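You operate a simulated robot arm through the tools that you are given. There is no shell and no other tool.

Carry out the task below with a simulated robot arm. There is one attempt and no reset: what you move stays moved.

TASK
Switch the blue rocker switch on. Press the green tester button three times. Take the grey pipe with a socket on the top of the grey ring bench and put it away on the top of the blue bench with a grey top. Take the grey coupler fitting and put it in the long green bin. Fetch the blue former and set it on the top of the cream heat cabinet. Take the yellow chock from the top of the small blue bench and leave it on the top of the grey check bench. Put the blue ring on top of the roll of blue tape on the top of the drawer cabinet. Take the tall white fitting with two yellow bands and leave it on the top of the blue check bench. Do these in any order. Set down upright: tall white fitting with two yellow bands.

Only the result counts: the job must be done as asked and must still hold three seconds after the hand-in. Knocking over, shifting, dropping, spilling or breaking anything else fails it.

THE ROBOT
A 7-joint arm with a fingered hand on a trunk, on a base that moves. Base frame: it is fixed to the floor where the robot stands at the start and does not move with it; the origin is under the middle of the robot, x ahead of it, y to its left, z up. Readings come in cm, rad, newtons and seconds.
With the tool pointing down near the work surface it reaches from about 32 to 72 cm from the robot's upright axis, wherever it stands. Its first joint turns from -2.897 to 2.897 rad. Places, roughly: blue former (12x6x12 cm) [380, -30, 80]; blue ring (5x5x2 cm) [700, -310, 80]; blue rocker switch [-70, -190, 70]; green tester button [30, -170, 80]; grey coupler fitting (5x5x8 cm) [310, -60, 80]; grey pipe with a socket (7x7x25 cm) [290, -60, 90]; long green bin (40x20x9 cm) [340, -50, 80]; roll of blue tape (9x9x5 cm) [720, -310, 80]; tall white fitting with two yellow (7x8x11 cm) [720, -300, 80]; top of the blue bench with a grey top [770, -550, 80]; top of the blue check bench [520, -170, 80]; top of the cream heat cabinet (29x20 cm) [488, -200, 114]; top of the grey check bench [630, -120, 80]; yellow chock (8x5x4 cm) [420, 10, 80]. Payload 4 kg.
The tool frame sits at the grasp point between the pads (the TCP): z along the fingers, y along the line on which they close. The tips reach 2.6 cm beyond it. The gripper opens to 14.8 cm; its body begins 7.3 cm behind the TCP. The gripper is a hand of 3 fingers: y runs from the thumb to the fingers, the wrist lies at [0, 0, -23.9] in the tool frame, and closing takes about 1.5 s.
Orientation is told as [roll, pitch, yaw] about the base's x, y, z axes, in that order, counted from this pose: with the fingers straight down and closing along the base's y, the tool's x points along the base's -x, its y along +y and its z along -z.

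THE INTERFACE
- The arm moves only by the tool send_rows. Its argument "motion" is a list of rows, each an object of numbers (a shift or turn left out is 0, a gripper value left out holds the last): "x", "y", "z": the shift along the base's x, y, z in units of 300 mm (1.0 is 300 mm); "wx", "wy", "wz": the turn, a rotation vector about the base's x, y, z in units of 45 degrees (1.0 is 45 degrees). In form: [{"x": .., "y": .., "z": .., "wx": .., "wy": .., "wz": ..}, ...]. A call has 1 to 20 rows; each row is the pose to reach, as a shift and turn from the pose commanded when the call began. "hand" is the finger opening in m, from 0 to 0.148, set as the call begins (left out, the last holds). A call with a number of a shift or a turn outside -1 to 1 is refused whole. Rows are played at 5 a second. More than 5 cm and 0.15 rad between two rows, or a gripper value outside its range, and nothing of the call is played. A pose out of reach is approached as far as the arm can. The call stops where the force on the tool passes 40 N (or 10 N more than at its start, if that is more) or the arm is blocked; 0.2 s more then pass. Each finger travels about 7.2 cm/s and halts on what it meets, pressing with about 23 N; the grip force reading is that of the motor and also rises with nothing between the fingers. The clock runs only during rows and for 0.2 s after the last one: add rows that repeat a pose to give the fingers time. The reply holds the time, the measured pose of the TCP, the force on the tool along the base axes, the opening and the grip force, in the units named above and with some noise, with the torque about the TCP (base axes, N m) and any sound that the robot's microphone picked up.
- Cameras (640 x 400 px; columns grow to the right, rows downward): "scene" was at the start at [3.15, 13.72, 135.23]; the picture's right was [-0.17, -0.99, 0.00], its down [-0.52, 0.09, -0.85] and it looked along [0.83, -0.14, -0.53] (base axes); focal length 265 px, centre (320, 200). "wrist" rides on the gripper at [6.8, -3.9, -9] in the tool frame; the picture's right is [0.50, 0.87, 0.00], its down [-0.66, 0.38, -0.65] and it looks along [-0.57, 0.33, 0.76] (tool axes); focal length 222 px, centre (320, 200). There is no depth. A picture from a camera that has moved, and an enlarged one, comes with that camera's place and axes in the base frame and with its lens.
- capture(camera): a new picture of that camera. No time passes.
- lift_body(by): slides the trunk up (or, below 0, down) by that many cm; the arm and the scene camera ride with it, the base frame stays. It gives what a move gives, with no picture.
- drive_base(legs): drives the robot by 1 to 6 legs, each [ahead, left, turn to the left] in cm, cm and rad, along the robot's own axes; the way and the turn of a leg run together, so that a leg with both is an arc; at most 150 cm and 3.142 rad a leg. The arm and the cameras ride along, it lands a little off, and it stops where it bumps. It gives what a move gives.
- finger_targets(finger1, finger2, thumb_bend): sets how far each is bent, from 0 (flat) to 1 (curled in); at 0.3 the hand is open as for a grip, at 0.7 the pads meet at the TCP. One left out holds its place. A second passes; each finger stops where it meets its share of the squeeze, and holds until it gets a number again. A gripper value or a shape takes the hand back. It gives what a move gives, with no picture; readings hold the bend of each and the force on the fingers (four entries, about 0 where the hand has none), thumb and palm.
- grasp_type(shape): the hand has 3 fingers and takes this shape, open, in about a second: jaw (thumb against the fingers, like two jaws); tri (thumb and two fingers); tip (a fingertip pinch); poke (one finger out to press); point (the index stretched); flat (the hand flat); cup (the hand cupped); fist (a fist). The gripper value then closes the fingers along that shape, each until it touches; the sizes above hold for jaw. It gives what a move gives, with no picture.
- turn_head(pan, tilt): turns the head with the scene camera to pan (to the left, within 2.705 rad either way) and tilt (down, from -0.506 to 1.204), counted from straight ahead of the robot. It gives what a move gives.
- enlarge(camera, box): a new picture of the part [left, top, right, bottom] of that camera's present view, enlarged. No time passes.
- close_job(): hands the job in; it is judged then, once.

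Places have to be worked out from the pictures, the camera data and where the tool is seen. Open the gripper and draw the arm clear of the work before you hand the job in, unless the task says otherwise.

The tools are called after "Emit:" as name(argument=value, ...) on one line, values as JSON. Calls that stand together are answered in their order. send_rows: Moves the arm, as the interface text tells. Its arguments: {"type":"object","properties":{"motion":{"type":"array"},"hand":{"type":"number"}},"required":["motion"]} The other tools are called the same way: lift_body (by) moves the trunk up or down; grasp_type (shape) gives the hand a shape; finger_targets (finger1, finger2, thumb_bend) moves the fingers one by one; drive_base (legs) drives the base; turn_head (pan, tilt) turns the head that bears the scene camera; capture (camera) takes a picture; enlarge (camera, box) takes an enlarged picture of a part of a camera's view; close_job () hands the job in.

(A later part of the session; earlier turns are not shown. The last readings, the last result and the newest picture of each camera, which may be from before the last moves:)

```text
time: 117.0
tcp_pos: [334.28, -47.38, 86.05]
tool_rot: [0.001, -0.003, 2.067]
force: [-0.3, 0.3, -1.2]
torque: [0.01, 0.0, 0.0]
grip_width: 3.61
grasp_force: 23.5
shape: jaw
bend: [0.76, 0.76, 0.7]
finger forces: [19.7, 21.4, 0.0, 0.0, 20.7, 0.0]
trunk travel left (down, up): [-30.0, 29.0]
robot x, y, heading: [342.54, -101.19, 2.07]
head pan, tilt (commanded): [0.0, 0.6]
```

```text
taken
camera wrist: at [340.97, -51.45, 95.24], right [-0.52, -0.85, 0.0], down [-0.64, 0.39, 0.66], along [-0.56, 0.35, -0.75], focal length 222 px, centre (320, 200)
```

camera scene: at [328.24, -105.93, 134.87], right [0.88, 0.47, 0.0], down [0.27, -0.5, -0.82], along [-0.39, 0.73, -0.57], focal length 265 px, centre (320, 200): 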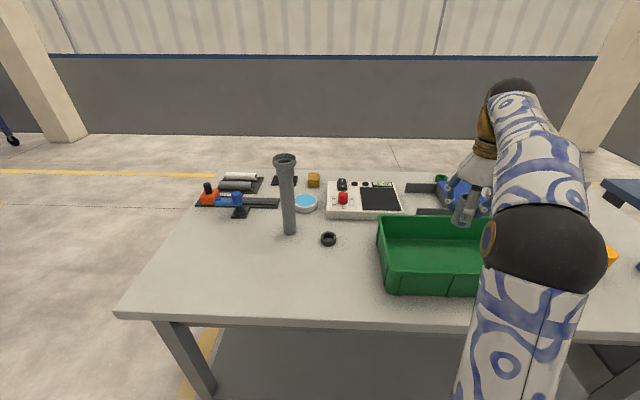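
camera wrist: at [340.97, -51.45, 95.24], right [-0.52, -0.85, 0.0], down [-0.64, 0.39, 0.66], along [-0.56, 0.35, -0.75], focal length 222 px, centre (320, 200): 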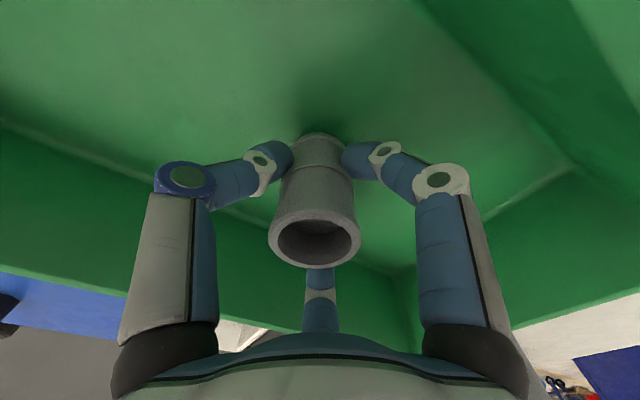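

It is near the floor of the bin. I lower a touch more and open the fingers a little.

Emit:
send_rows(motion=[{"z": -0.01}, {"z": -0.02}, {"z": -0.025}])

Emit:
send_rows(motion=[{"z": 0}, {"z": 0}, {"z": 0}, {"z": 0}, {"z": 0}, {"z": 0}], hand=0.085)

Emit:
capture(camera="wrist")

```text
time: 117.8
tcp_pos: [334.29, -47.55, 85.47]
tool_rot: [-0.001, -0.004, 2.067]
force: [0.8, 0.2, 0.1]
torque: [0.04, -0.02, 0.01]
grip_width: 3.6
grasp_force: 23.1
shape: jaw
bend: [0.76, 0.76, 0.7]
finger forces: [19.6, 21.4, 0.0, 0.0, 20.6, 0.0]
trunk travel left (down, up): [-30.0, 29.0]
robot x, y, heading: [342.73, -101.52, 2.069]
head pan, tilt (commanded): [0.0, 0.6]
```

```text
time: 119.2
tcp_pos: [334.32, -47.45, 85.32]
tool_rot: [-0.001, -0.002, 2.067]
force: [-1.0, -0.3, -1.0]
torque: [0.0, 0.03, 0.0]
grip_width: 8.41
grasp_force: 0.0
shape: jaw
bend: [0.33, 0.33, 0.7]
finger forces: [0.1, 0.1, 0.0, 0.0, 0.0, 0.0]
trunk travel left (down, up): [-30.0, 29.0]
robot x, y, heading: [342.71, -101.39, 2.07]
head pan, tilt (commanded): [0.0, 0.6]
```

```text
taken
camera wrist: at [340.93, -51.46, 94.58], right [-0.52, -0.85, 0.0], down [-0.64, 0.39, 0.66], along [-0.56, 0.35, -0.75], focal length 222 px, centre (320, 200)
```

wrist: 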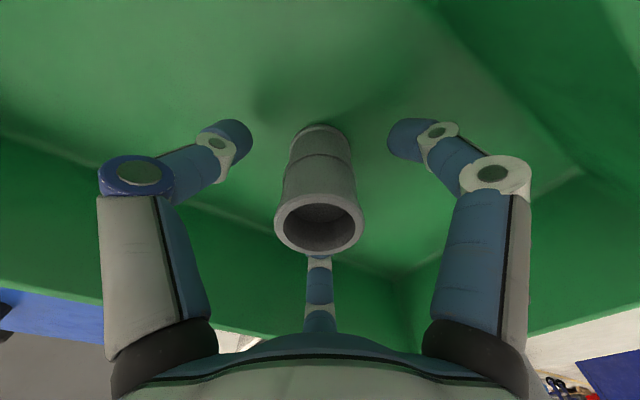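

The coupler stands free in the bin. I raise the trunk, which lifts the hand straight out.

Emit:
lift_body(by=25)

Emit:
capture(camera="scene")

```text
time: 121.8
tcp_pos: [334.2, -47.47, 110.49]
tool_rot: [0.0, -0.004, 2.067]
force: [0.3, 0.9, -0.1]
torque: [0.01, 0.01, 0.05]
grip_width: 8.44
grasp_force: 0.0
shape: jaw
bend: [0.33, 0.33, 0.7]
finger forces: [0.0, 0.0, 0.1, 0.0, 0.0, 0.1]
trunk travel left (down, up): [-55.0, 4.0]
robot x, y, heading: [342.65, -101.28, 2.065]
head pan, tilt (commanded): [0.0, 0.6]
```

```text
taken
camera scene: at [328.22, -105.94, 159.87], right [0.88, 0.47, 0.0], down [0.27, -0.5, -0.83], along [-0.39, 0.73, -0.57], focal length 265 px, centre (320, 200)
```

scene: 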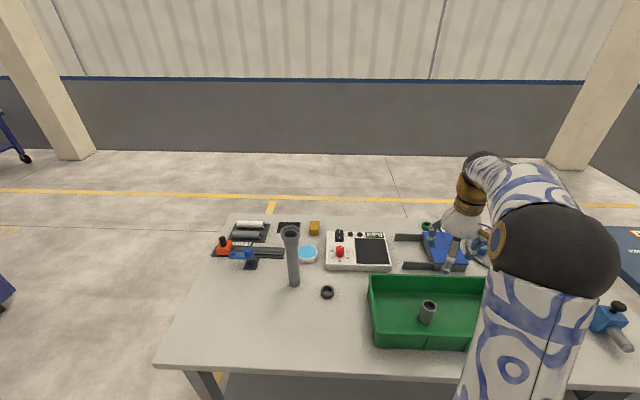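

The coupler stands in the bin. I now shift the robot left so the pipe is straight ahead.

Emit:
drive_base(legs=[[2, 24, 0]])

Emit:
enlarge(camera="scene", box=[260, 180, 420, 320])

Emit:
capture(camera="wrist")

```text
time: 123.5
tcp_pos: [311.82, -57.2, 110.48]
tool_rot: [0.001, -0.003, 2.07]
force: [-0.5, -0.2, -1.0]
torque: [0.02, 0.01, -0.01]
grip_width: 8.44
grasp_force: 0.1
shape: jaw
bend: [0.33, 0.33, 0.7]
finger forces: [0.1, 0.0, 0.0, 0.0, 0.0, 0.0]
trunk travel left (down, up): [-55.0, 4.0]
robot x, y, heading: [320.85, -110.85, 2.066]
head pan, tilt (commanded): [0.0, 0.6]
```

```text
2.86 times, centred on (340, 250) of scene
camera zoom: at [306.15, -115.69, 159.86], right [0.88, 0.48, 0.0], down [0.27, -0.5, -0.83], along [-0.39, 0.72, -0.57], focal length 758 px, centre (263, 57)
```

zoom: 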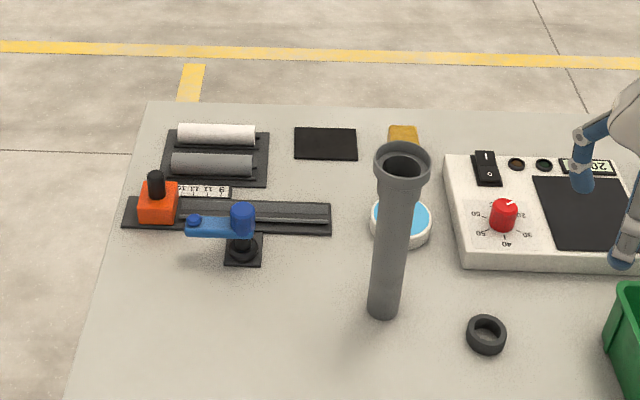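

```text
taken
camera wrist: at [318.64, -61.14, 119.59], right [-0.52, -0.85, 0.0], down [-0.64, 0.39, 0.66], along [-0.56, 0.34, -0.75], focal length 222 px, centre (320, 200)
```

wrist: 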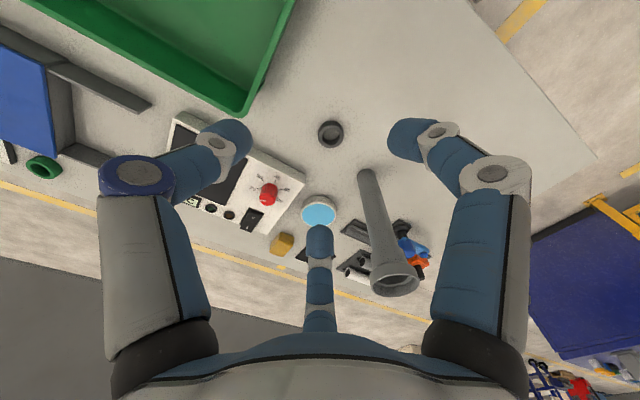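

Pipe top centre ≈[290.4,-55.4,105]. I raise slightly and move over the pipe with the fingers wider.

Emit:
send_rows(motion=[{"z": 0.1}, {"x": -0.12, "y": 0.01, "z": 0.13}, {"x": -0.24, "y": 0.02, "z": 0.13}, {"x": -0.36, "y": 0.03, "z": 0.13}, {"x": -0.48, "y": 0.04, "z": 0.13}, {"x": -0.6, "y": 0.05, "z": 0.13}, {"x": -0.715, "y": 0.06, "z": 0.13}, {"x": -0.715, "y": 0.06, "z": 0.13}], hand=0.12)

Emit:
capture(camera="wrist")

Emit:
enlarge(camera="scene", box=[260, 140, 420, 280])

```text
time: 125.3
tcp_pos: [290.54, -55.19, 114.49]
tool_rot: [-0.001, -0.004, 2.069]
force: [0.9, -0.2, -0.1]
torque: [0.03, 0.01, 0.01]
grip_width: 11.95
grasp_force: 0.0
shape: jaw
bend: [0.25, 0.25, 0.46]
finger forces: [0.0, 0.0, 0.0, 0.0, 0.1, 0.0]
trunk travel left (down, up): [-55.0, 4.0]
robot x, y, heading: [320.79, -111.22, 2.068]
head pan, tilt (commanded): [0.0, 0.6]
```

```text
taken
camera wrist: at [297.25, -59.18, 123.69], right [-0.52, -0.85, 0.0], down [-0.64, 0.39, 0.66], along [-0.56, 0.34, -0.75], focal length 222 px, centre (320, 200)
```

wrist: 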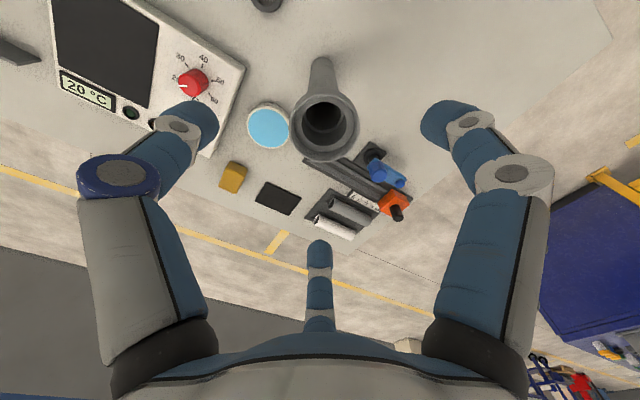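

```text
2.86 times, centred on (340, 210) of scene
camera zoom: at [306.19, -115.66, 159.87], right [0.88, 0.48, 0.0], down [0.27, -0.5, -0.83], along [-0.39, 0.72, -0.56], focal length 758 px, centre (263, 171)
```

zoom: 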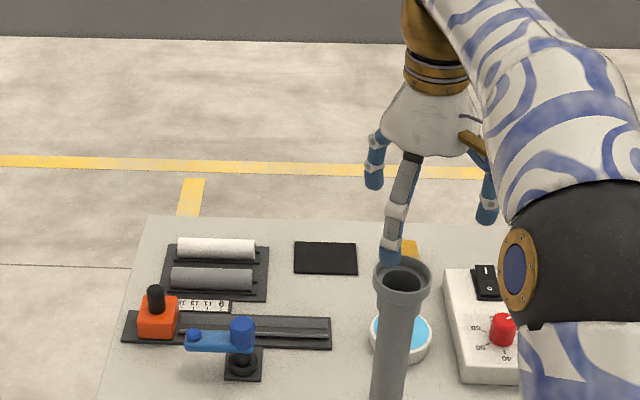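

The pipe's mouth is centred under the hand. I descend so that the pads reach just below the socket taper.

Emit:
send_rows(motion=[{"z": -0.12}, {"z": -0.24}, {"z": -0.36}, {"z": -0.46}, {"z": -0.52}, {"z": -0.535}])

Emit:
capture(camera="wrist")

Emit:
enlarge(camera="scene", box=[260, 140, 420, 280])

```text
time: 126.8
tcp_pos: [290.55, -55.3, 98.35]
tool_rot: [0.001, -0.006, 2.069]
force: [0.7, 0.6, 1.1]
torque: [0.04, 0.02, -0.01]
grip_width: 11.96
grasp_force: 0.1
shape: jaw
bend: [0.25, 0.25, 0.46]
finger forces: [0.3, 0.7, 0.0, 0.0, 0.1, 0.1]
trunk travel left (down, up): [-55.0, 4.0]
robot x, y, heading: [320.81, -111.13, 2.068]
head pan, tilt (commanded): [0.0, 0.6]
```

```text
taken
camera wrist: at [297.28, -59.28, 107.47], right [-0.52, -0.85, 0.0], down [-0.64, 0.39, 0.66], along [-0.56, 0.34, -0.75], focal length 222 px, centre (320, 200)
```

wrist: 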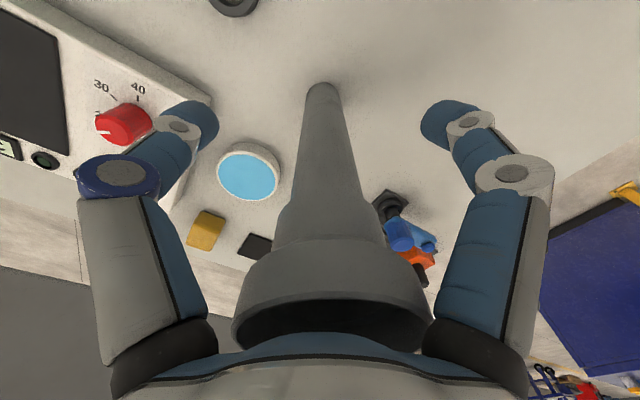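

```text
2.86 times, centred on (340, 210) of scene
camera zoom: at [306.19, -115.67, 159.87], right [0.88, 0.48, 0.0], down [0.27, -0.5, -0.83], along [-0.39, 0.72, -0.56], focal length 758 px, centre (263, 171)
```

zoom: 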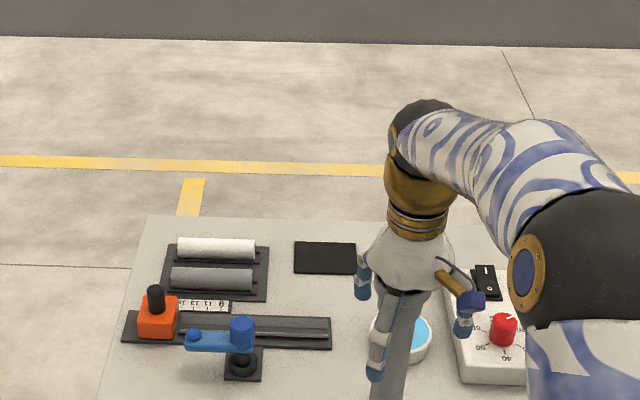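

The tube sits nearly on the tool axis just below the taper. I nudge 3 mm and close the fingers.

Emit:
send_rows(motion=[{"x": -0.005, "y": -0.008}, {"x": -0.005, "y": -0.008}, {"x": -0.005, "y": -0.008}, {"x": -0.005, "y": -0.008}, {"x": -0.005, "y": -0.008}, {"x": -0.005, "y": -0.008}, {"x": -0.005, "y": -0.008}, {"x": -0.005, "y": -0.008}, {"x": -0.005, "y": -0.008}], hand=0.0)

Emit:
capture(camera="wrist")

Emit:
enlarge(camera="scene", box=[260, 140, 420, 280])

```text
time: 128.8
tcp_pos: [290.41, -55.58, 98.44]
tool_rot: [0.0, -0.007, 2.07]
force: [5.4, -1.1, 20.8]
torque: [-0.13, -0.82, -0.01]
grip_width: 1.49
grasp_force: 23.2
shape: jaw
bend: [0.62, 0.79, 0.67]
finger forces: [34.8, 23.3, 0.0, 0.0, 31.3, 0.0]
trunk travel left (down, up): [-55.0, 4.0]
robot x, y, heading: [320.29, -111.36, 2.071]
head pan, tilt (commanded): [0.0, 0.6]
```

```text
taken
camera wrist: at [297.21, -59.66, 107.61], right [-0.52, -0.85, 0.0], down [-0.64, 0.39, 0.66], along [-0.56, 0.34, -0.75], focal length 222 px, centre (320, 200)
```

wrist: 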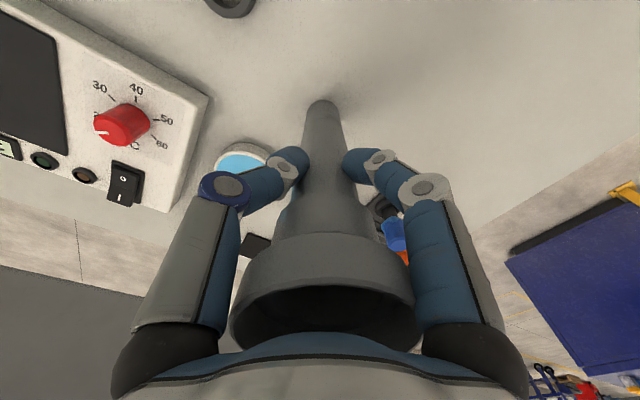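

```text
2.86 times, centred on (340, 210) of scene
camera zoom: at [306.36, -115.86, 159.89], right [0.88, 0.48, 0.0], down [0.27, -0.5, -0.83], along [-0.4, 0.73, -0.56], focal length 758 px, centre (263, 171)
```

zoom: 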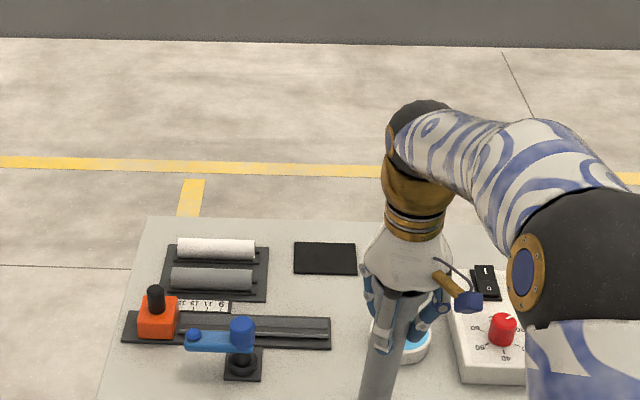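

All fingers hold; the reading shows the pipe is pressed against the bench. I lift gently by a few cm and look.

Emit:
send_rows(motion=[{"z": 0.02}, {"z": 0.06}, {"z": 0.12}, {"z": 0.2}])

Emit:
capture(camera="wrist")

Emit:
capture(camera="scene")

```text
time: 129.8
tcp_pos: [290.6, -55.64, 104.07]
tool_rot: [-0.001, -0.004, 2.069]
force: [-1.0, 0.4, -0.9]
torque: [0.01, 0.0, 0.01]
grip_width: 1.38
grasp_force: 23.3
shape: jaw
bend: [0.62, 0.79, 0.69]
finger forces: [33.0, 21.7, 0.1, 0.0, 24.4, 0.1]
trunk travel left (down, up): [-55.0, 4.0]
robot x, y, heading: [320.42, -111.07, 2.071]
head pan, tilt (commanded): [0.0, 0.6]
```

```text
taken
camera wrist: at [297.27, -59.57, 113.26], right [-0.52, -0.85, 0.0], down [-0.64, 0.39, 0.66], along [-0.56, 0.34, -0.75], focal length 222 px, centre (320, 200)
```

wrist: 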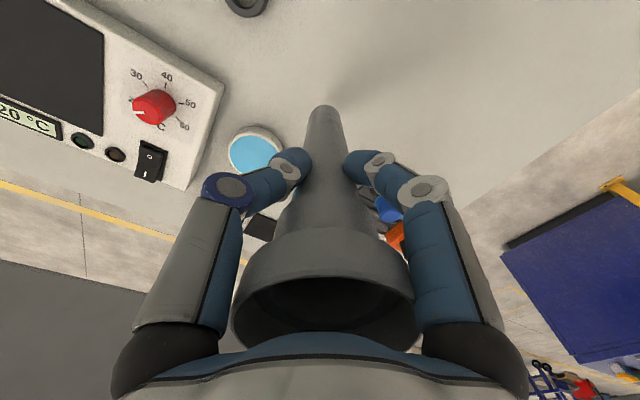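

```text
taken
camera scene: at [306.19, -115.66, 159.87], right [0.88, 0.48, 0.0], down [0.27, -0.5, -0.83], along [-0.39, 0.72, -0.56], focal length 265 px, centre (320, 200)
```

scene: 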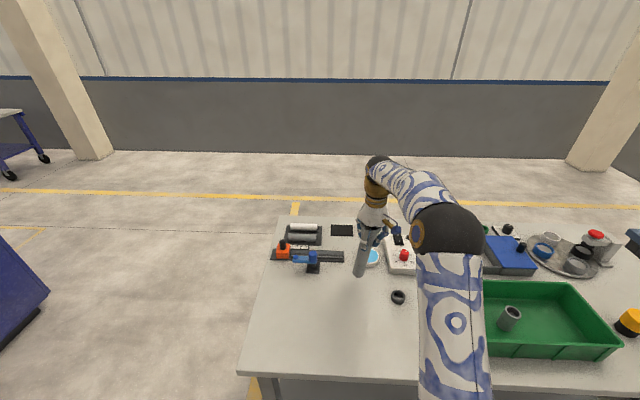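

I check the tilt of the held pipe in an enlarged view.

Emit:
enlarge(camera="scene", box=[310, 170, 430, 290])

```text
3.33 times, centred on (370, 230) of scene
camera zoom: at [306.19, -115.66, 159.87], right [0.88, 0.48, 0.0], down [0.27, -0.5, -0.83], along [-0.39, 0.72, -0.56], focal length 884 px, centre (153, 100)
```

zoom: 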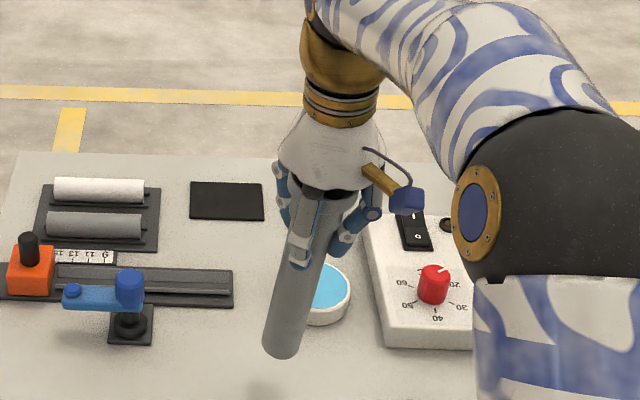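

The pipe hangs tilted about 5–7° (bottom forward-left). I raise it and counter-rotate the tool to bring the pipe plumb, then check again.

Emit:
send_rows(motion=[{"z": 0.1}, {"z": 0.2}, {"z": 0.3, "wx": -0.02, "wy": -0.08}, {"z": 0.33, "wx": -0.04, "wy": -0.16}, {"z": 0.33, "wx": -0.04, "wy": -0.16}])

Emit:
enlarge(camera="scene", box=[310, 130, 430, 250])

Emit:
capture(camera="wrist")

```text
time: 130.9
tcp_pos: [290.35, -55.4, 114.2]
tool_rot: [-0.096, 0.084, 2.067]
force: [-0.6, -0.1, -0.7]
torque: [0.0, 0.04, 0.0]
grip_width: 1.35
grasp_force: 23.1
shape: jaw
bend: [0.63, 0.79, 0.69]
finger forces: [32.3, 22.2, 0.1, 0.0, 24.3, 0.0]
trunk travel left (down, up): [-55.0, 4.0]
robot x, y, heading: [320.84, -111.34, 2.069]
head pan, tilt (commanded): [0.0, 0.6]
```

```text
3.33 times, centred on (370, 190) of scene
camera zoom: at [306.19, -115.64, 159.87], right [0.88, 0.48, 0.0], down [0.27, -0.5, -0.82], along [-0.39, 0.72, -0.57], focal length 884 px, centre (153, 233)
```

zoom: 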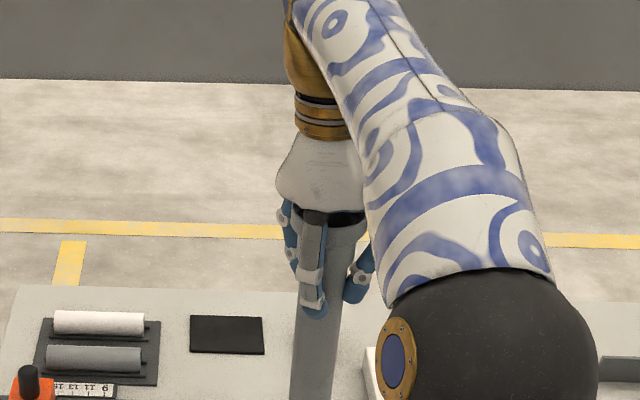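

```text
taken
camera wrist: at [295.98, -59.09, 124.29], right [-0.52, -0.85, -0.04], down [-0.72, 0.41, 0.56], along [-0.46, 0.32, -0.83], focal length 222 px, centre (320, 200)
```

wrist: 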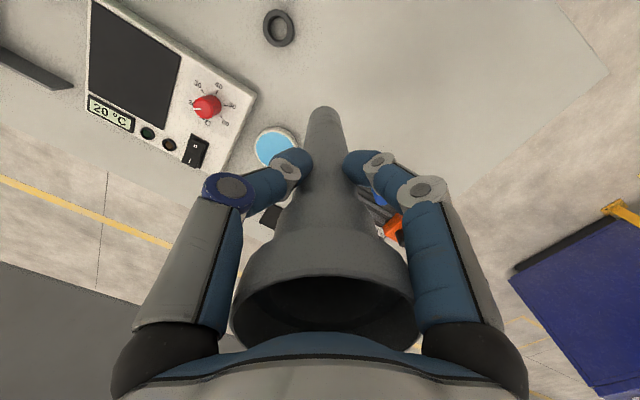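

The pipe is now plumb within about 2°. I draw it in toward the robot, back away from the bench and turn to face the far end.

Emit:
send_rows(motion=[{"x": 0.06, "y": -0.11}, {"x": 0.12, "y": -0.22}, {"x": 0.18, "y": -0.33}, {"x": 0.254, "y": -0.47}])

Emit:
drive_base(legs=[[-50, 0, 0], [0, 0, -2.7]])

Emit:
turn_head(pan=0.0, tilt=0.35)

Emit:
capture(camera="scene")

Emit:
turn_head(pan=0.8, tilt=0.35)

Emit:
capture(camera="scene")

```text
time: 131.9
tcp_pos: [298.17, -69.81, 114.24]
tool_rot: [-0.095, 0.081, 2.066]
force: [0.0, 0.0, -0.4]
torque: [-0.02, -0.01, -0.01]
grip_width: 1.32
grasp_force: 23.0
shape: jaw
bend: [0.63, 0.79, 0.69]
finger forces: [31.6, 22.5, 0.0, 0.0, 24.3, 0.0]
trunk travel left (down, up): [-55.0, 4.0]
robot x, y, heading: [320.84, -111.11, 2.071]
head pan, tilt (commanded): [0.0, 0.6]
```

```text
time: 141.3
tcp_pos: [381.21, -183.7, 114.34]
tool_rot: [-0.094, 0.083, -0.663]
force: [0.1, -0.5, -1.4]
torque: [0.0, 0.02, 0.0]
grip_width: 1.32
grasp_force: 22.8
shape: jaw
bend: [0.64, 0.79, 0.7]
finger forces: [29.5, 22.3, 0.0, 0.0, 24.7, 0.1]
trunk travel left (down, up): [-55.0, 4.0]
robot x, y, heading: [344.29, -154.69, -0.661]
head pan, tilt (commanded): [0.0, 0.6]
```

```text
time: 142.1
tcp_pos: [381.15, -183.61, 114.4]
tool_rot: [-0.094, 0.085, -0.663]
force: [-0.3, 0.8, -1.1]
torque: [-0.04, -0.01, 0.03]
grip_width: 1.32
grasp_force: 23.0
shape: jaw
bend: [0.64, 0.79, 0.7]
finger forces: [29.5, 22.4, 0.0, 0.1, 24.6, 0.1]
trunk travel left (down, up): [-55.0, 4.0]
robot x, y, heading: [344.3, -154.3, -0.659]
head pan, tilt (commanded): [0.0, 0.351]
```

```text
taken
camera scene: at [356.33, -144.6, 162.14], right [-0.61, -0.79, 0.0], down [-0.27, 0.21, -0.94], along [0.74, -0.58, -0.34], focal length 265 px, centre (320, 200)
```

scene: 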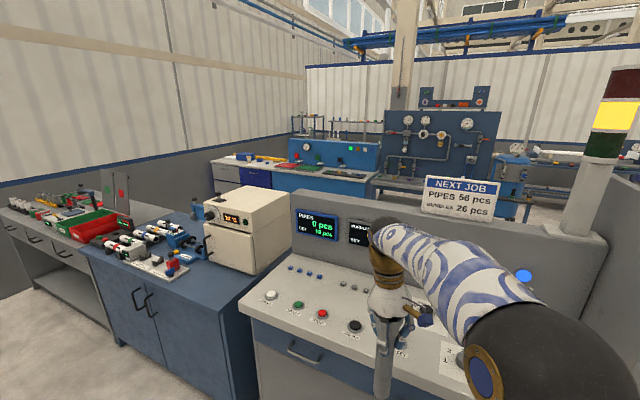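

```text
time: 143.2
tcp_pos: [381.17, -183.61, 114.43]
tool_rot: [-0.095, 0.083, -0.663]
force: [1.1, 0.0, -2.0]
torque: [0.01, -0.01, 0.0]
grip_width: 1.28
grasp_force: 22.8
shape: jaw
bend: [0.64, 0.79, 0.7]
finger forces: [29.6, 22.3, 0.1, 0.0, 24.6, 0.0]
trunk travel left (down, up): [-55.0, 4.0]
robot x, y, heading: [344.17, -154.23, -0.657]
head pan, tilt (commanded): [0.799, 0.351]
```

```text
taken
camera scene: at [358.19, -137.61, 162.15], right [0.14, -0.99, 0.0], down [-0.34, -0.05, -0.94], along [0.93, 0.13, -0.34], focal length 265 px, centre (320, 200)
```

scene: 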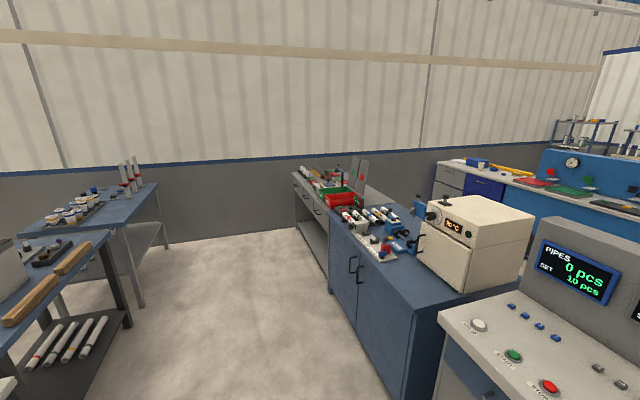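

I see the control desk, the blue check bench with the cream heat cabinet, the grey check bench, and the drawer cabinet behind. I look further right for the aisle toward the blue bench with the grey top.

Emit:
turn_head(pan=-0.6, tilt=0.3)

Emit:
capture(camera="scene")

```text
time: 144.7
tcp_pos: [381.13, -183.65, 114.3]
tool_rot: [-0.093, 0.085, -0.663]
force: [0.4, 1.4, -1.4]
torque: [0.0, 0.01, -0.04]
grip_width: 1.29
grasp_force: 22.9
shape: jaw
bend: [0.64, 0.79, 0.7]
finger forces: [29.4, 22.3, 0.0, 0.0, 24.6, 0.0]
trunk travel left (down, up): [-55.0, 4.0]
robot x, y, heading: [343.63, -154.6, -0.661]
head pan, tilt (commanded): [-0.6, 0.3]
```

```text
taken
camera scene: at [351.83, -147.78, 162.62], right [-0.95, -0.31, 0.0], down [-0.09, 0.28, -0.96], along [0.29, -0.91, -0.3], focal length 265 px, centre (320, 200)
```

scene: 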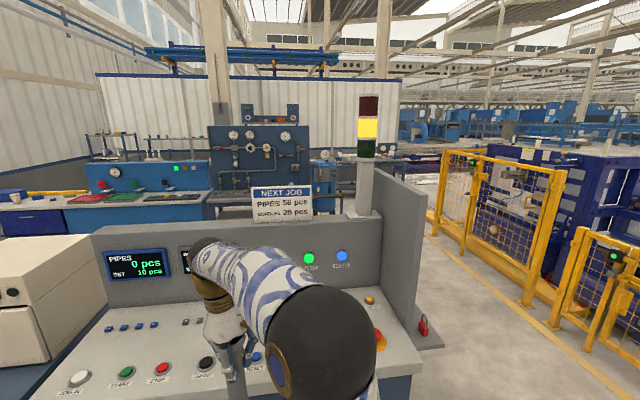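

The aisle runs along the right of the control desk, between it and the yellow fence. I back off from the desk and move right into the aisle, then turn along it.

Emit:
drive_base(legs=[[-22, 0, 0], [0, -100, 0], [0, 0, -0.5]])

Emit:
turn_head(pan=0.0, tilt=0.3)

Emit:
capture(camera="scene")

```text
time: 152.7
tcp_pos: [284.71, -266.79, 114.4]
tool_rot: [-0.096, 0.085, -1.143]
force: [1.3, 0.4, -1.1]
torque: [-0.01, 0.01, 0.0]
grip_width: 1.32
grasp_force: 23.4
shape: jaw
bend: [0.64, 0.79, 0.7]
finger forces: [29.1, 22.3, 0.0, 0.1, 24.7, 0.0]
trunk travel left (down, up): [-55.0, 4.0]
robot x, y, heading: [265.12, -223.9, -1.14]
head pan, tilt (commanded): [-0.6, 0.3]
```

```text
time: 153.7
tcp_pos: [284.83, -266.68, 114.51]
tool_rot: [-0.092, 0.082, -1.145]
force: [0.4, 0.0, -1.1]
torque: [0.02, 0.0, 0.02]
grip_width: 1.3
grasp_force: 23.0
shape: jaw
bend: [0.64, 0.79, 0.7]
finger forces: [29.1, 22.3, 0.0, 0.1, 24.7, 0.0]
trunk travel left (down, up): [-55.0, 4.0]
robot x, y, heading: [265.21, -223.66, -1.139]
head pan, tilt (commanded): [0.0, 0.3]
```

```text
taken
camera scene: at [280.77, -220.49, 162.62], right [-0.91, -0.42, 0.0], down [-0.12, 0.27, -0.96], along [0.4, -0.87, -0.3], focal length 265 px, centre (320, 200)
```

scene: 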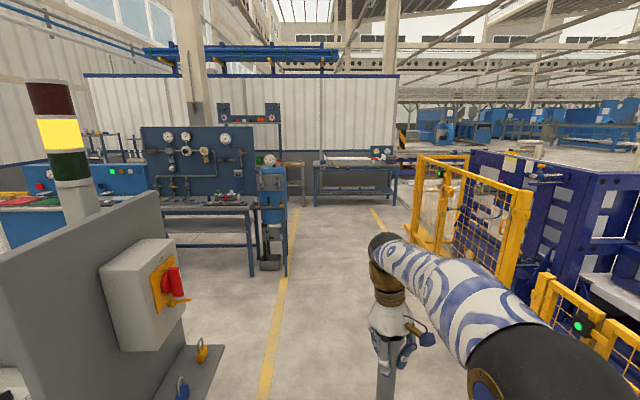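

The aisle is clear ahead. I drive along it past the desk and the gauge bench, then look left.

Emit:
drive_base(legs=[[150, 0, 0], [110, 0, 0]])

Emit:
turn_head(pan=1.0, tilt=0.3)

Emit:
capture(camera="scene")

Emit:
turn_head(pan=0.3, tilt=0.3)

Emit:
capture(camera="scene")

```text
time: 166.4
tcp_pos: [392.42, -504.06, 114.43]
tool_rot: [-0.095, 0.084, -1.145]
force: [-0.3, 0.7, -0.6]
torque: [0.03, 0.02, -0.02]
grip_width: 1.29
grasp_force: 23.4
shape: jaw
bend: [0.64, 0.79, 0.7]
finger forces: [29.1, 22.3, 0.0, 0.1, 24.6, 0.0]
trunk travel left (down, up): [-55.0, 4.0]
robot x, y, heading: [373.03, -461.16, -1.143]
head pan, tilt (commanded): [0.0, 0.3]
```

```text
time: 167.7
tcp_pos: [392.45, -504.01, 114.47]
tool_rot: [-0.094, 0.083, -1.146]
force: [-0.1, -0.5, -0.7]
torque: [0.0, 0.0, -0.03]
grip_width: 1.32
grasp_force: 22.7
shape: jaw
bend: [0.64, 0.79, 0.7]
finger forces: [29.1, 22.3, 0.0, 0.1, 24.6, 0.1]
trunk travel left (down, up): [-55.0, 4.0]
robot x, y, heading: [373.14, -460.62, -1.14]
head pan, tilt (commanded): [1.0, 0.3]
```

```text
taken
camera scene: at [393.85, -450.6, 162.62], right [-0.14, -0.99, 0.0], down [-0.29, 0.04, -0.96], along [0.95, -0.14, -0.3], focal length 265 px, centre (320, 200)
```

scene: 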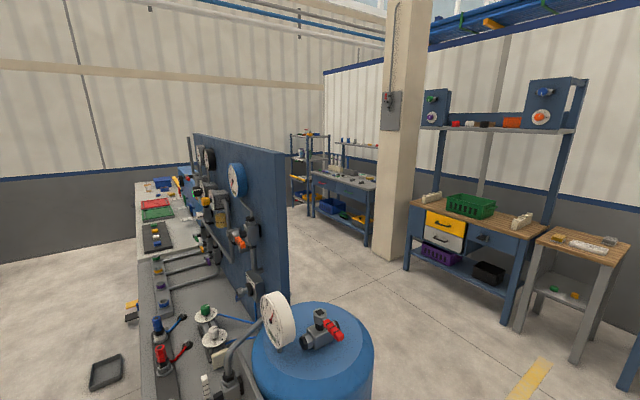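

```text
time: 168.7
tcp_pos: [392.41, -504.06, 114.29]
tool_rot: [-0.096, 0.084, -1.146]
force: [0.1, 0.6, -1.0]
torque: [0.01, -0.01, 0.0]
grip_width: 1.3
grasp_force: 23.2
shape: jaw
bend: [0.64, 0.79, 0.7]
finger forces: [29.2, 22.3, 0.1, 0.0, 24.6, 0.0]
trunk travel left (down, up): [-55.0, 4.0]
robot x, y, heading: [373.28, -461.01, -1.144]
head pan, tilt (commanded): [0.3, 0.3]
```

```text
taken
camera scene: at [390.83, -456.23, 162.62], right [-0.75, -0.67, 0.0], down [-0.2, 0.22, -0.96], along [0.64, -0.71, -0.3], focal length 265 px, centre (320, 200)
```

scene: 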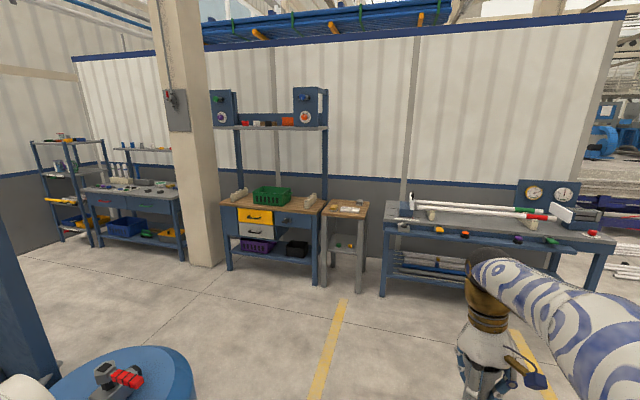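

The bench with the grey top and blue frame lies at about [745,-550], its front running from ≈[668,-553] to ≈[797,-494]. I go round the blue tank and drive toward it.

Emit:
drive_base(legs=[[58, 0, 0], [0, 0, 1.22], [150, 0, 0], [120, 0, 0]])

Emit:
turn_head(pan=-0.5, tilt=0.45)

Emit:
capture(camera="scene")

```text
time: 187.5
tcp_pos: [707.92, -493.96, 114.31]
tool_rot: [-0.094, 0.086, 0.081]
force: [0.0, 0.4, -0.9]
torque: [0.01, 0.0, 0.04]
grip_width: 1.29
grasp_force: 23.0
shape: jaw
bend: [0.64, 0.79, 0.7]
finger forces: [28.3, 22.2, 0.0, 0.0, 24.6, 0.0]
trunk travel left (down, up): [-55.0, 4.0]
robot x, y, heading: [660.96, -497.64, 0.082]
head pan, tilt (commanded): [0.3, 0.3]
```

```text
time: 188.6
tcp_pos: [707.95, -493.9, 114.44]
tool_rot: [-0.095, 0.083, 0.078]
force: [0.2, 0.1, -1.2]
torque: [0.0, 0.01, -0.01]
grip_width: 1.26
grasp_force: 23.8
shape: jaw
bend: [0.64, 0.79, 0.7]
finger forces: [28.4, 22.2, 0.0, 0.0, 24.7, 0.1]
trunk travel left (down, up): [-55.0, 4.0]
robot x, y, heading: [660.73, -497.62, 0.077]
head pan, tilt (commanded): [-0.499, 0.45]
```

```text
taken
camera scene: at [662.5, -486.56, 161.23], right [-0.4, -0.91, 0.0], down [-0.4, 0.18, -0.9], along [0.82, -0.36, -0.44], focal length 265 px, centre (320, 200)
```

scene: 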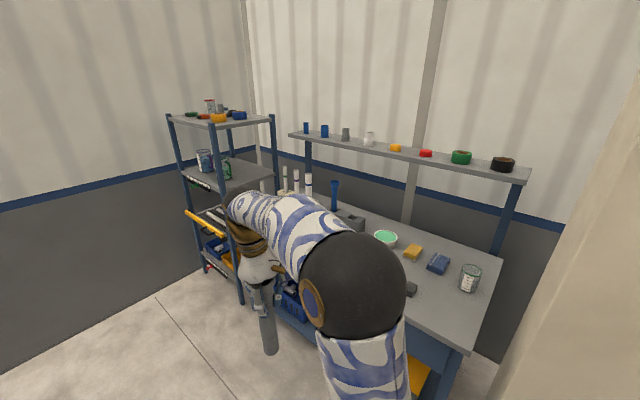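

The bench has free space at its right front; its front-right corner is near [694,-553]. I move in front of it and turn to face it.

Emit:
drive_base(legs=[[60, 4, 0], [0, 0, -1.2]])

Emit:
turn_head(pan=0.0, tilt=0.7)

Emit:
capture(camera="scene")

```text
time: 195.1
tcp_pos: [741.16, -531.41, 114.36]
tool_rot: [-0.094, 0.085, -1.144]
force: [0.3, -0.2, -1.0]
torque: [0.01, 0.02, -0.01]
grip_width: 1.31
grasp_force: 22.8
shape: jaw
bend: [0.64, 0.79, 0.7]
finger forces: [27.9, 22.1, 0.0, 0.0, 24.8, 0.0]
trunk travel left (down, up): [-55.0, 4.0]
robot x, y, heading: [721.7, -489.03, -1.141]
head pan, tilt (commanded): [-0.499, 0.45]
```

```text
time: 196.0
tcp_pos: [741.2, -531.56, 114.39]
tool_rot: [-0.095, 0.083, -1.143]
force: [-0.9, 0.2, -2.0]
torque: [0.04, 0.01, 0.02]
grip_width: 1.27
grasp_force: 22.6
shape: jaw
bend: [0.64, 0.79, 0.7]
finger forces: [27.8, 22.2, 0.0, 0.0, 24.8, 0.0]
trunk travel left (down, up): [-55.0, 4.0]
robot x, y, heading: [722.04, -488.85, -1.142]
head pan, tilt (commanded): [0.0, 0.7]
```

```text
taken
camera scene: at [736.79, -484.49, 159.01], right [-0.91, -0.42, 0.0], down [-0.27, 0.59, -0.77], along [0.32, -0.7, -0.64], focal length 265 px, centre (320, 200)
```

scene: 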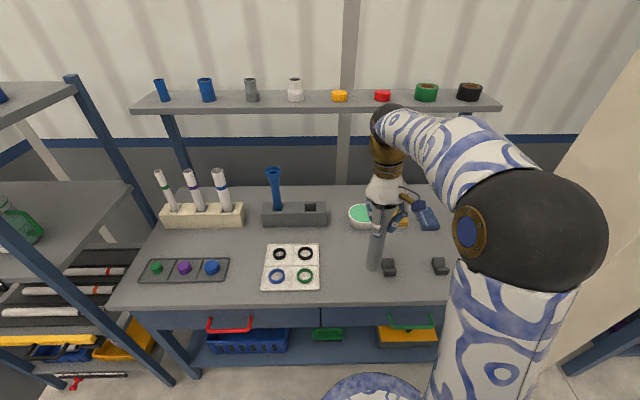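

There is free space between the O-ring card and the grey stands, around [751,-542]. I check the pipe's plumb first.

Emit:
enlarge(camera="scene", box=[310, 160, 430, 280])

Emit:
capture(camera="wrist")

```text
3.33 times, centred on (370, 220) of scene
camera zoom: at [736.79, -484.49, 159.01], right [-0.91, -0.42, 0.0], down [-0.27, 0.59, -0.77], along [0.32, -0.7, -0.64], focal length 884 px, centre (153, 133)
```

zoom: 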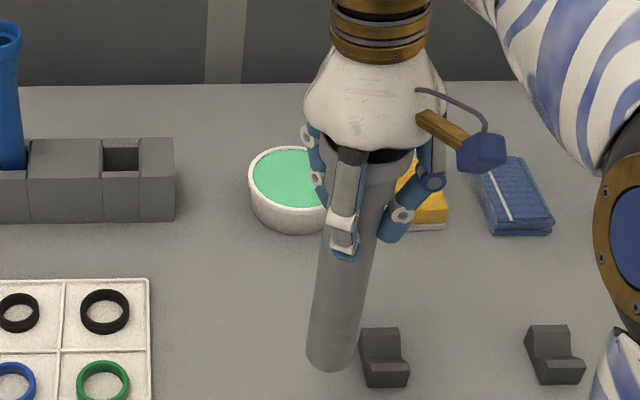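

```text
taken
camera wrist: at [736.01, -527.21, 124.44], right [0.57, 0.82, -0.04], down [0.69, -0.46, 0.56], along [0.44, -0.35, -0.83], focal length 222 px, centre (320, 200)
```

wrist: 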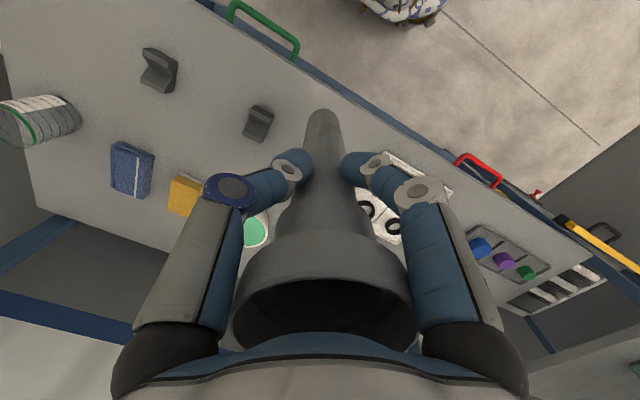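

The pipe leans about 2° to the right at the bottom; I correct that while moving over the free spot, then lower close to the surface.

Emit:
send_rows(motion=[{"x": 0.08, "y": -0.088, "wx": 0.005, "wy": -0.01}, {"x": 0.165, "y": -0.175, "wx": 0.01, "wy": -0.02}, {"x": 0.245, "y": -0.263, "wx": 0.015, "wy": -0.03}, {"x": 0.327, "y": -0.35, "wx": 0.0185, "wy": -0.04}, {"x": 0.327, "y": -0.35, "z": -0.12, "wx": 0.0185, "wy": -0.04}, {"x": 0.327, "y": -0.35, "z": -0.24, "wx": 0.0185, "wy": -0.04}, {"x": 0.327, "y": -0.35, "z": -0.36, "wx": 0.0185, "wy": -0.04}, {"x": 0.327, "y": -0.35, "z": -0.45, "wx": 0.0185, "wy": -0.04}, {"x": 0.327, "y": -0.35, "z": -0.45, "wx": 0.0185, "wy": -0.04}])

Emit:
enlarge(camera="scene", box=[270, 170, 430, 310])

Emit:
capture(camera="wrist")

```text
time: 198.0
tcp_pos: [750.96, -542.1, 100.77]
tool_rot: [-0.062, 0.083, -1.141]
force: [0.6, 0.4, -1.5]
torque: [0.05, 0.02, 0.03]
grip_width: 1.28
grasp_force: 23.0
shape: jaw
bend: [0.64, 0.79, 0.7]
finger forces: [27.6, 22.6, 0.1, 0.1, 24.6, 0.1]
trunk travel left (down, up): [-55.0, 4.0]
robot x, y, heading: [721.84, -488.81, -1.144]
head pan, tilt (commanded): [0.0, 0.7]
```

```text
2.86 times, centred on (350, 240) of scene
camera zoom: at [736.81, -484.5, 159.01], right [-0.91, -0.42, 0.0], down [-0.27, 0.59, -0.76], along [0.32, -0.69, -0.64], focal length 758 px, centre (234, 86)
```

zoom: 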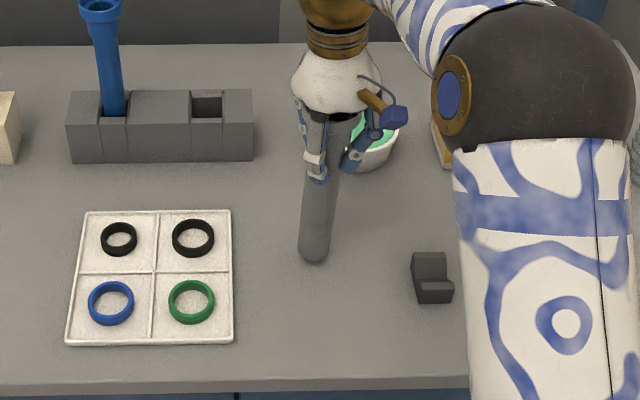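

```text
taken
camera wrist: at [745.46, -537.89, 110.61], right [0.58, 0.82, -0.01], down [0.67, -0.47, 0.57], along [0.46, -0.34, -0.82], focal length 222 px, centre (320, 200)
```

wrist: 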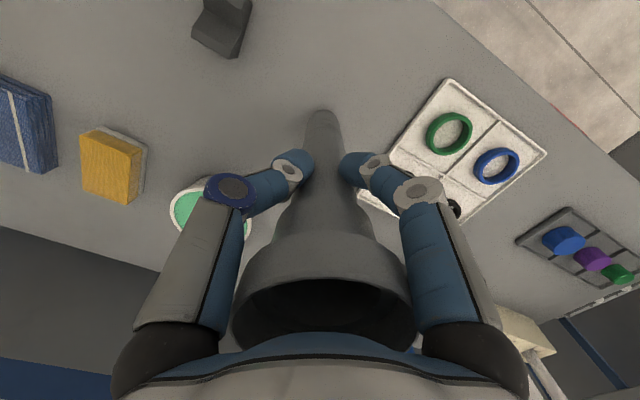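

The pipe is plumb within about 1.5°, hovering about 2 cm above the surface. I lower in small steps.

Emit:
send_rows(motion=[{"z": -0.03}, {"z": -0.05}, {"z": -0.06}, {"z": -0.067}, {"z": -0.072}])

Emit:
enlarge(camera="scene", box=[270, 170, 430, 310])

```text
time: 199.2
tcp_pos: [750.94, -541.87, 98.83]
tool_rot: [-0.059, 0.085, -1.14]
force: [-0.6, 0.7, -2.3]
torque: [-0.01, 0.0, 0.01]
grip_width: 1.25
grasp_force: 22.9
shape: jaw
bend: [0.64, 0.79, 0.7]
finger forces: [27.6, 22.5, 0.1, 0.1, 24.5, 0.0]
trunk travel left (down, up): [-55.0, 4.0]
robot x, y, heading: [721.71, -488.52, -1.138]
head pan, tilt (commanded): [0.0, 0.7]
```

```text
2.86 times, centred on (350, 240) of scene
camera zoom: at [736.8, -484.49, 159.01], right [-0.91, -0.42, 0.0], down [-0.27, 0.59, -0.76], along [0.32, -0.69, -0.64], focal length 758 px, centre (234, 86)
```

zoom: 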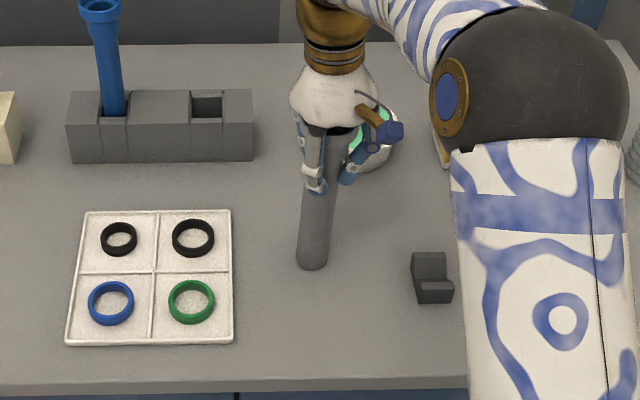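

No contact yet. I go down in 1.5 mm steps.

Emit:
send_rows(motion=[{"z": -0.005}, {"z": -0.01}, {"z": -0.015}, {"z": -0.02}])

```text
time: 200.2
tcp_pos: [750.82, -541.84, 98.44]
tool_rot: [-0.059, 0.077, -1.138]
force: [0.7, -0.8, 36.0]
torque: [0.02, -0.18, -0.01]
grip_width: 1.3
grasp_force: 23.3
shape: jaw
bend: [0.64, 0.79, 0.7]
finger forces: [30.1, 28.7, 0.0, 0.0, 27.1, 0.0]
trunk travel left (down, up): [-55.0, 4.0]
robot x, y, heading: [721.27, -488.94, -1.145]
head pan, tilt (commanded): [0.0, 0.7]
```

Contact (36 N). I relieve a little of the pressure and then open the hand.

Emit:
send_rows(motion=[{"z": 0.003}, {"z": 0.006}, {"z": 0.006}])

Emit:
enlarge(camera="scene", box=[270, 170, 430, 310])

```text
time: 201.0
tcp_pos: [750.89, -541.86, 98.48]
tool_rot: [-0.06, 0.081, -1.14]
force: [0.3, -1.8, 34.0]
torque: [-0.17, -0.27, -0.01]
grip_width: 1.32
grasp_force: 23.2
shape: jaw
bend: [0.64, 0.8, 0.7]
finger forces: [30.6, 27.7, 0.0, 0.0, 26.7, 0.0]
trunk travel left (down, up): [-55.0, 4.0]
robot x, y, heading: [721.5, -488.67, -1.141]
head pan, tilt (commanded): [0.0, 0.7]
```

```text
2.86 times, centred on (350, 240) of scene
camera zoom: at [736.64, -484.2, 159.02], right [-0.91, -0.42, 0.0], down [-0.27, 0.58, -0.77], along [0.32, -0.7, -0.64], focal length 758 px, centre (234, 86)
```

zoom: 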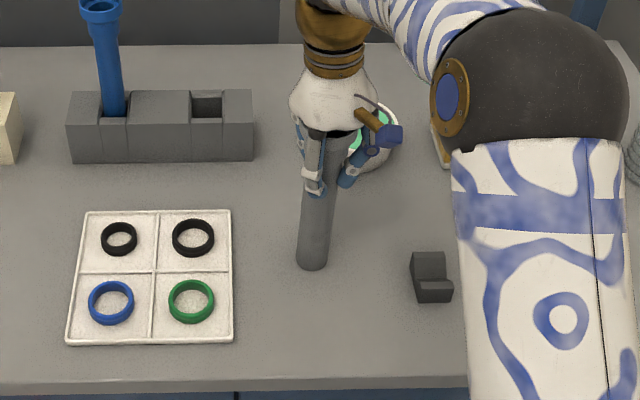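

Still pressing; I relieve a bit more.

Emit:
send_rows(motion=[{"z": 0.005}, {"z": 0.01}, {"z": 0.01}])

```text
time: 201.8
tcp_pos: [751.05, -541.81, 98.58]
tool_rot: [-0.061, 0.084, -1.139]
force: [0.2, -1.0, 10.5]
torque: [-0.21, -0.1, 0.0]
grip_width: 1.3
grasp_force: 23.6
shape: jaw
bend: [0.64, 0.8, 0.7]
finger forces: [29.5, 24.0, 0.0, 0.1, 24.9, 0.0]
trunk travel left (down, up): [-55.0, 4.0]
robot x, y, heading: [721.93, -488.58, -1.142]
head pan, tilt (commanded): [0.0, 0.7]
```

Pressure is down to about 10 N. I open the fingers now.

Emit:
send_rows(motion=[{"z": 0}, {"z": 0}, {"z": 0}, {"z": 0}, {"z": 0}, {"z": 0}, {"z": 0}, {"z": 0}], hand=0.13)

Emit:
enlarge(camera="scene", box=[270, 170, 430, 310])

Emit:
capture(camera="wrist")

```text
time: 203.6
tcp_pos: [751.0, -541.83, 98.62]
tool_rot: [-0.058, 0.083, -1.14]
force: [0.5, 0.7, 0.5]
torque: [0.03, -0.02, 0.02]
grip_width: 12.97
grasp_force: 0.1
shape: jaw
bend: [0.25, 0.25, 0.36]
finger forces: [0.1, 0.1, 0.0, 0.0, 0.0, 0.0]
trunk travel left (down, up): [-55.0, 4.0]
robot x, y, heading: [721.41, -488.67, -1.139]
head pan, tilt (commanded): [0.0, 0.7]
```

```text
2.86 times, centred on (350, 240) of scene
camera zoom: at [736.8, -484.48, 159.01], right [-0.91, -0.42, 0.0], down [-0.27, 0.59, -0.76], along [0.32, -0.69, -0.64], focal length 758 px, centre (234, 86)
```

zoom: 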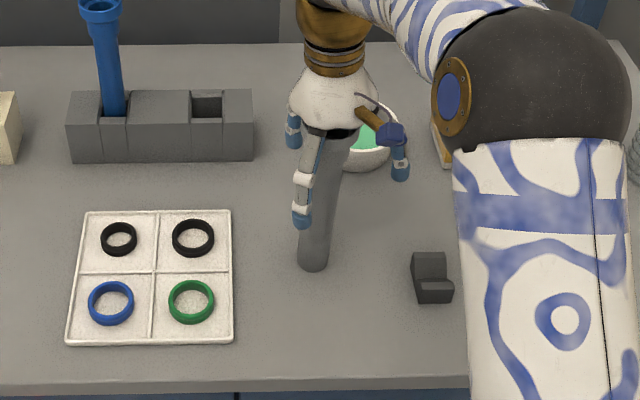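

```text
taken
camera wrist: at [745.49, -537.76, 108.51], right [0.58, 0.82, -0.01], down [0.67, -0.47, 0.57], along [0.46, -0.34, -0.82], focal length 222 px, centre (320, 200)
```

wrist: 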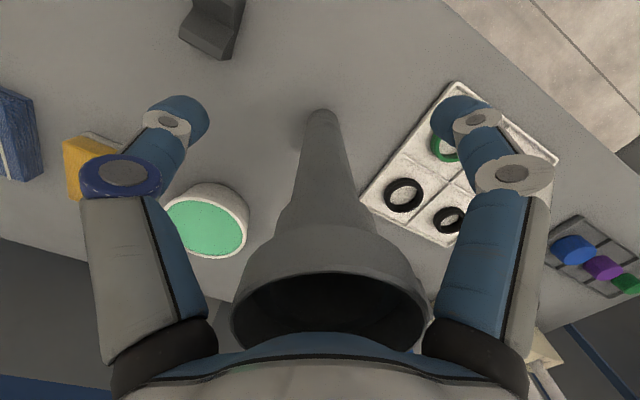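

The pipe stands on its own. I raise the hand straight up, clear of the lip.

Emit:
send_rows(motion=[{"z": 0.05}, {"z": 0.12}, {"z": 0.24}, {"z": 0.38}, {"z": 0.5}])

Emit:
capture(camera="scene")

Emit:
enlarge(camera="scene", box=[270, 170, 430, 310])

```text
time: 204.8
tcp_pos: [751.21, -541.69, 113.86]
tool_rot: [-0.06, 0.085, -1.141]
force: [0.2, 0.3, -1.2]
torque: [-0.03, -0.02, -0.03]
grip_width: 13.0
grasp_force: 0.0
shape: jaw
bend: [0.25, 0.25, 0.36]
finger forces: [0.1, 0.0, 0.0, 0.0, 0.0, 0.0]
trunk travel left (down, up): [-55.0, 4.0]
robot x, y, heading: [721.61, -488.44, -1.14]
head pan, tilt (commanded): [0.0, 0.7]
```

```text
taken
camera scene: at [736.8, -484.47, 159.0], right [-0.91, -0.42, 0.0], down [-0.27, 0.59, -0.76], along [0.32, -0.69, -0.64], focal length 265 px, centre (320, 200)
```

scene: 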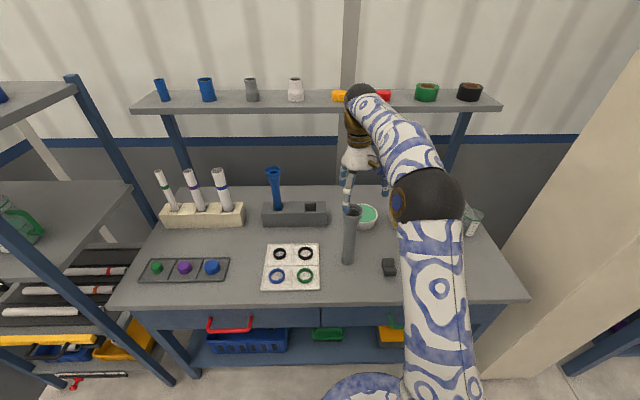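

```text
2.86 times, centred on (350, 240) of scene
camera zoom: at [736.8, -484.47, 159.0], right [-0.91, -0.42, 0.0], down [-0.27, 0.59, -0.76], along [0.32, -0.69, -0.64], focal length 758 px, centre (234, 86)
```

zoom: 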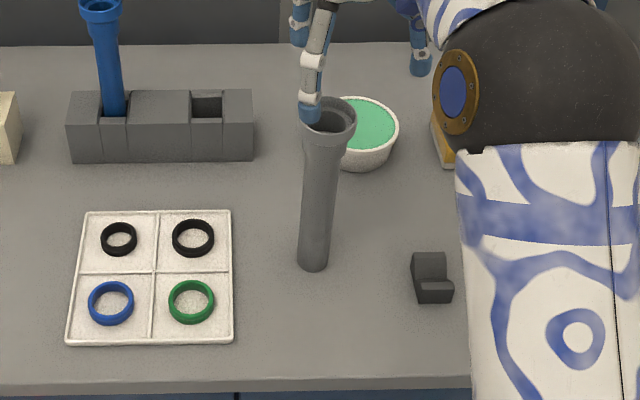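

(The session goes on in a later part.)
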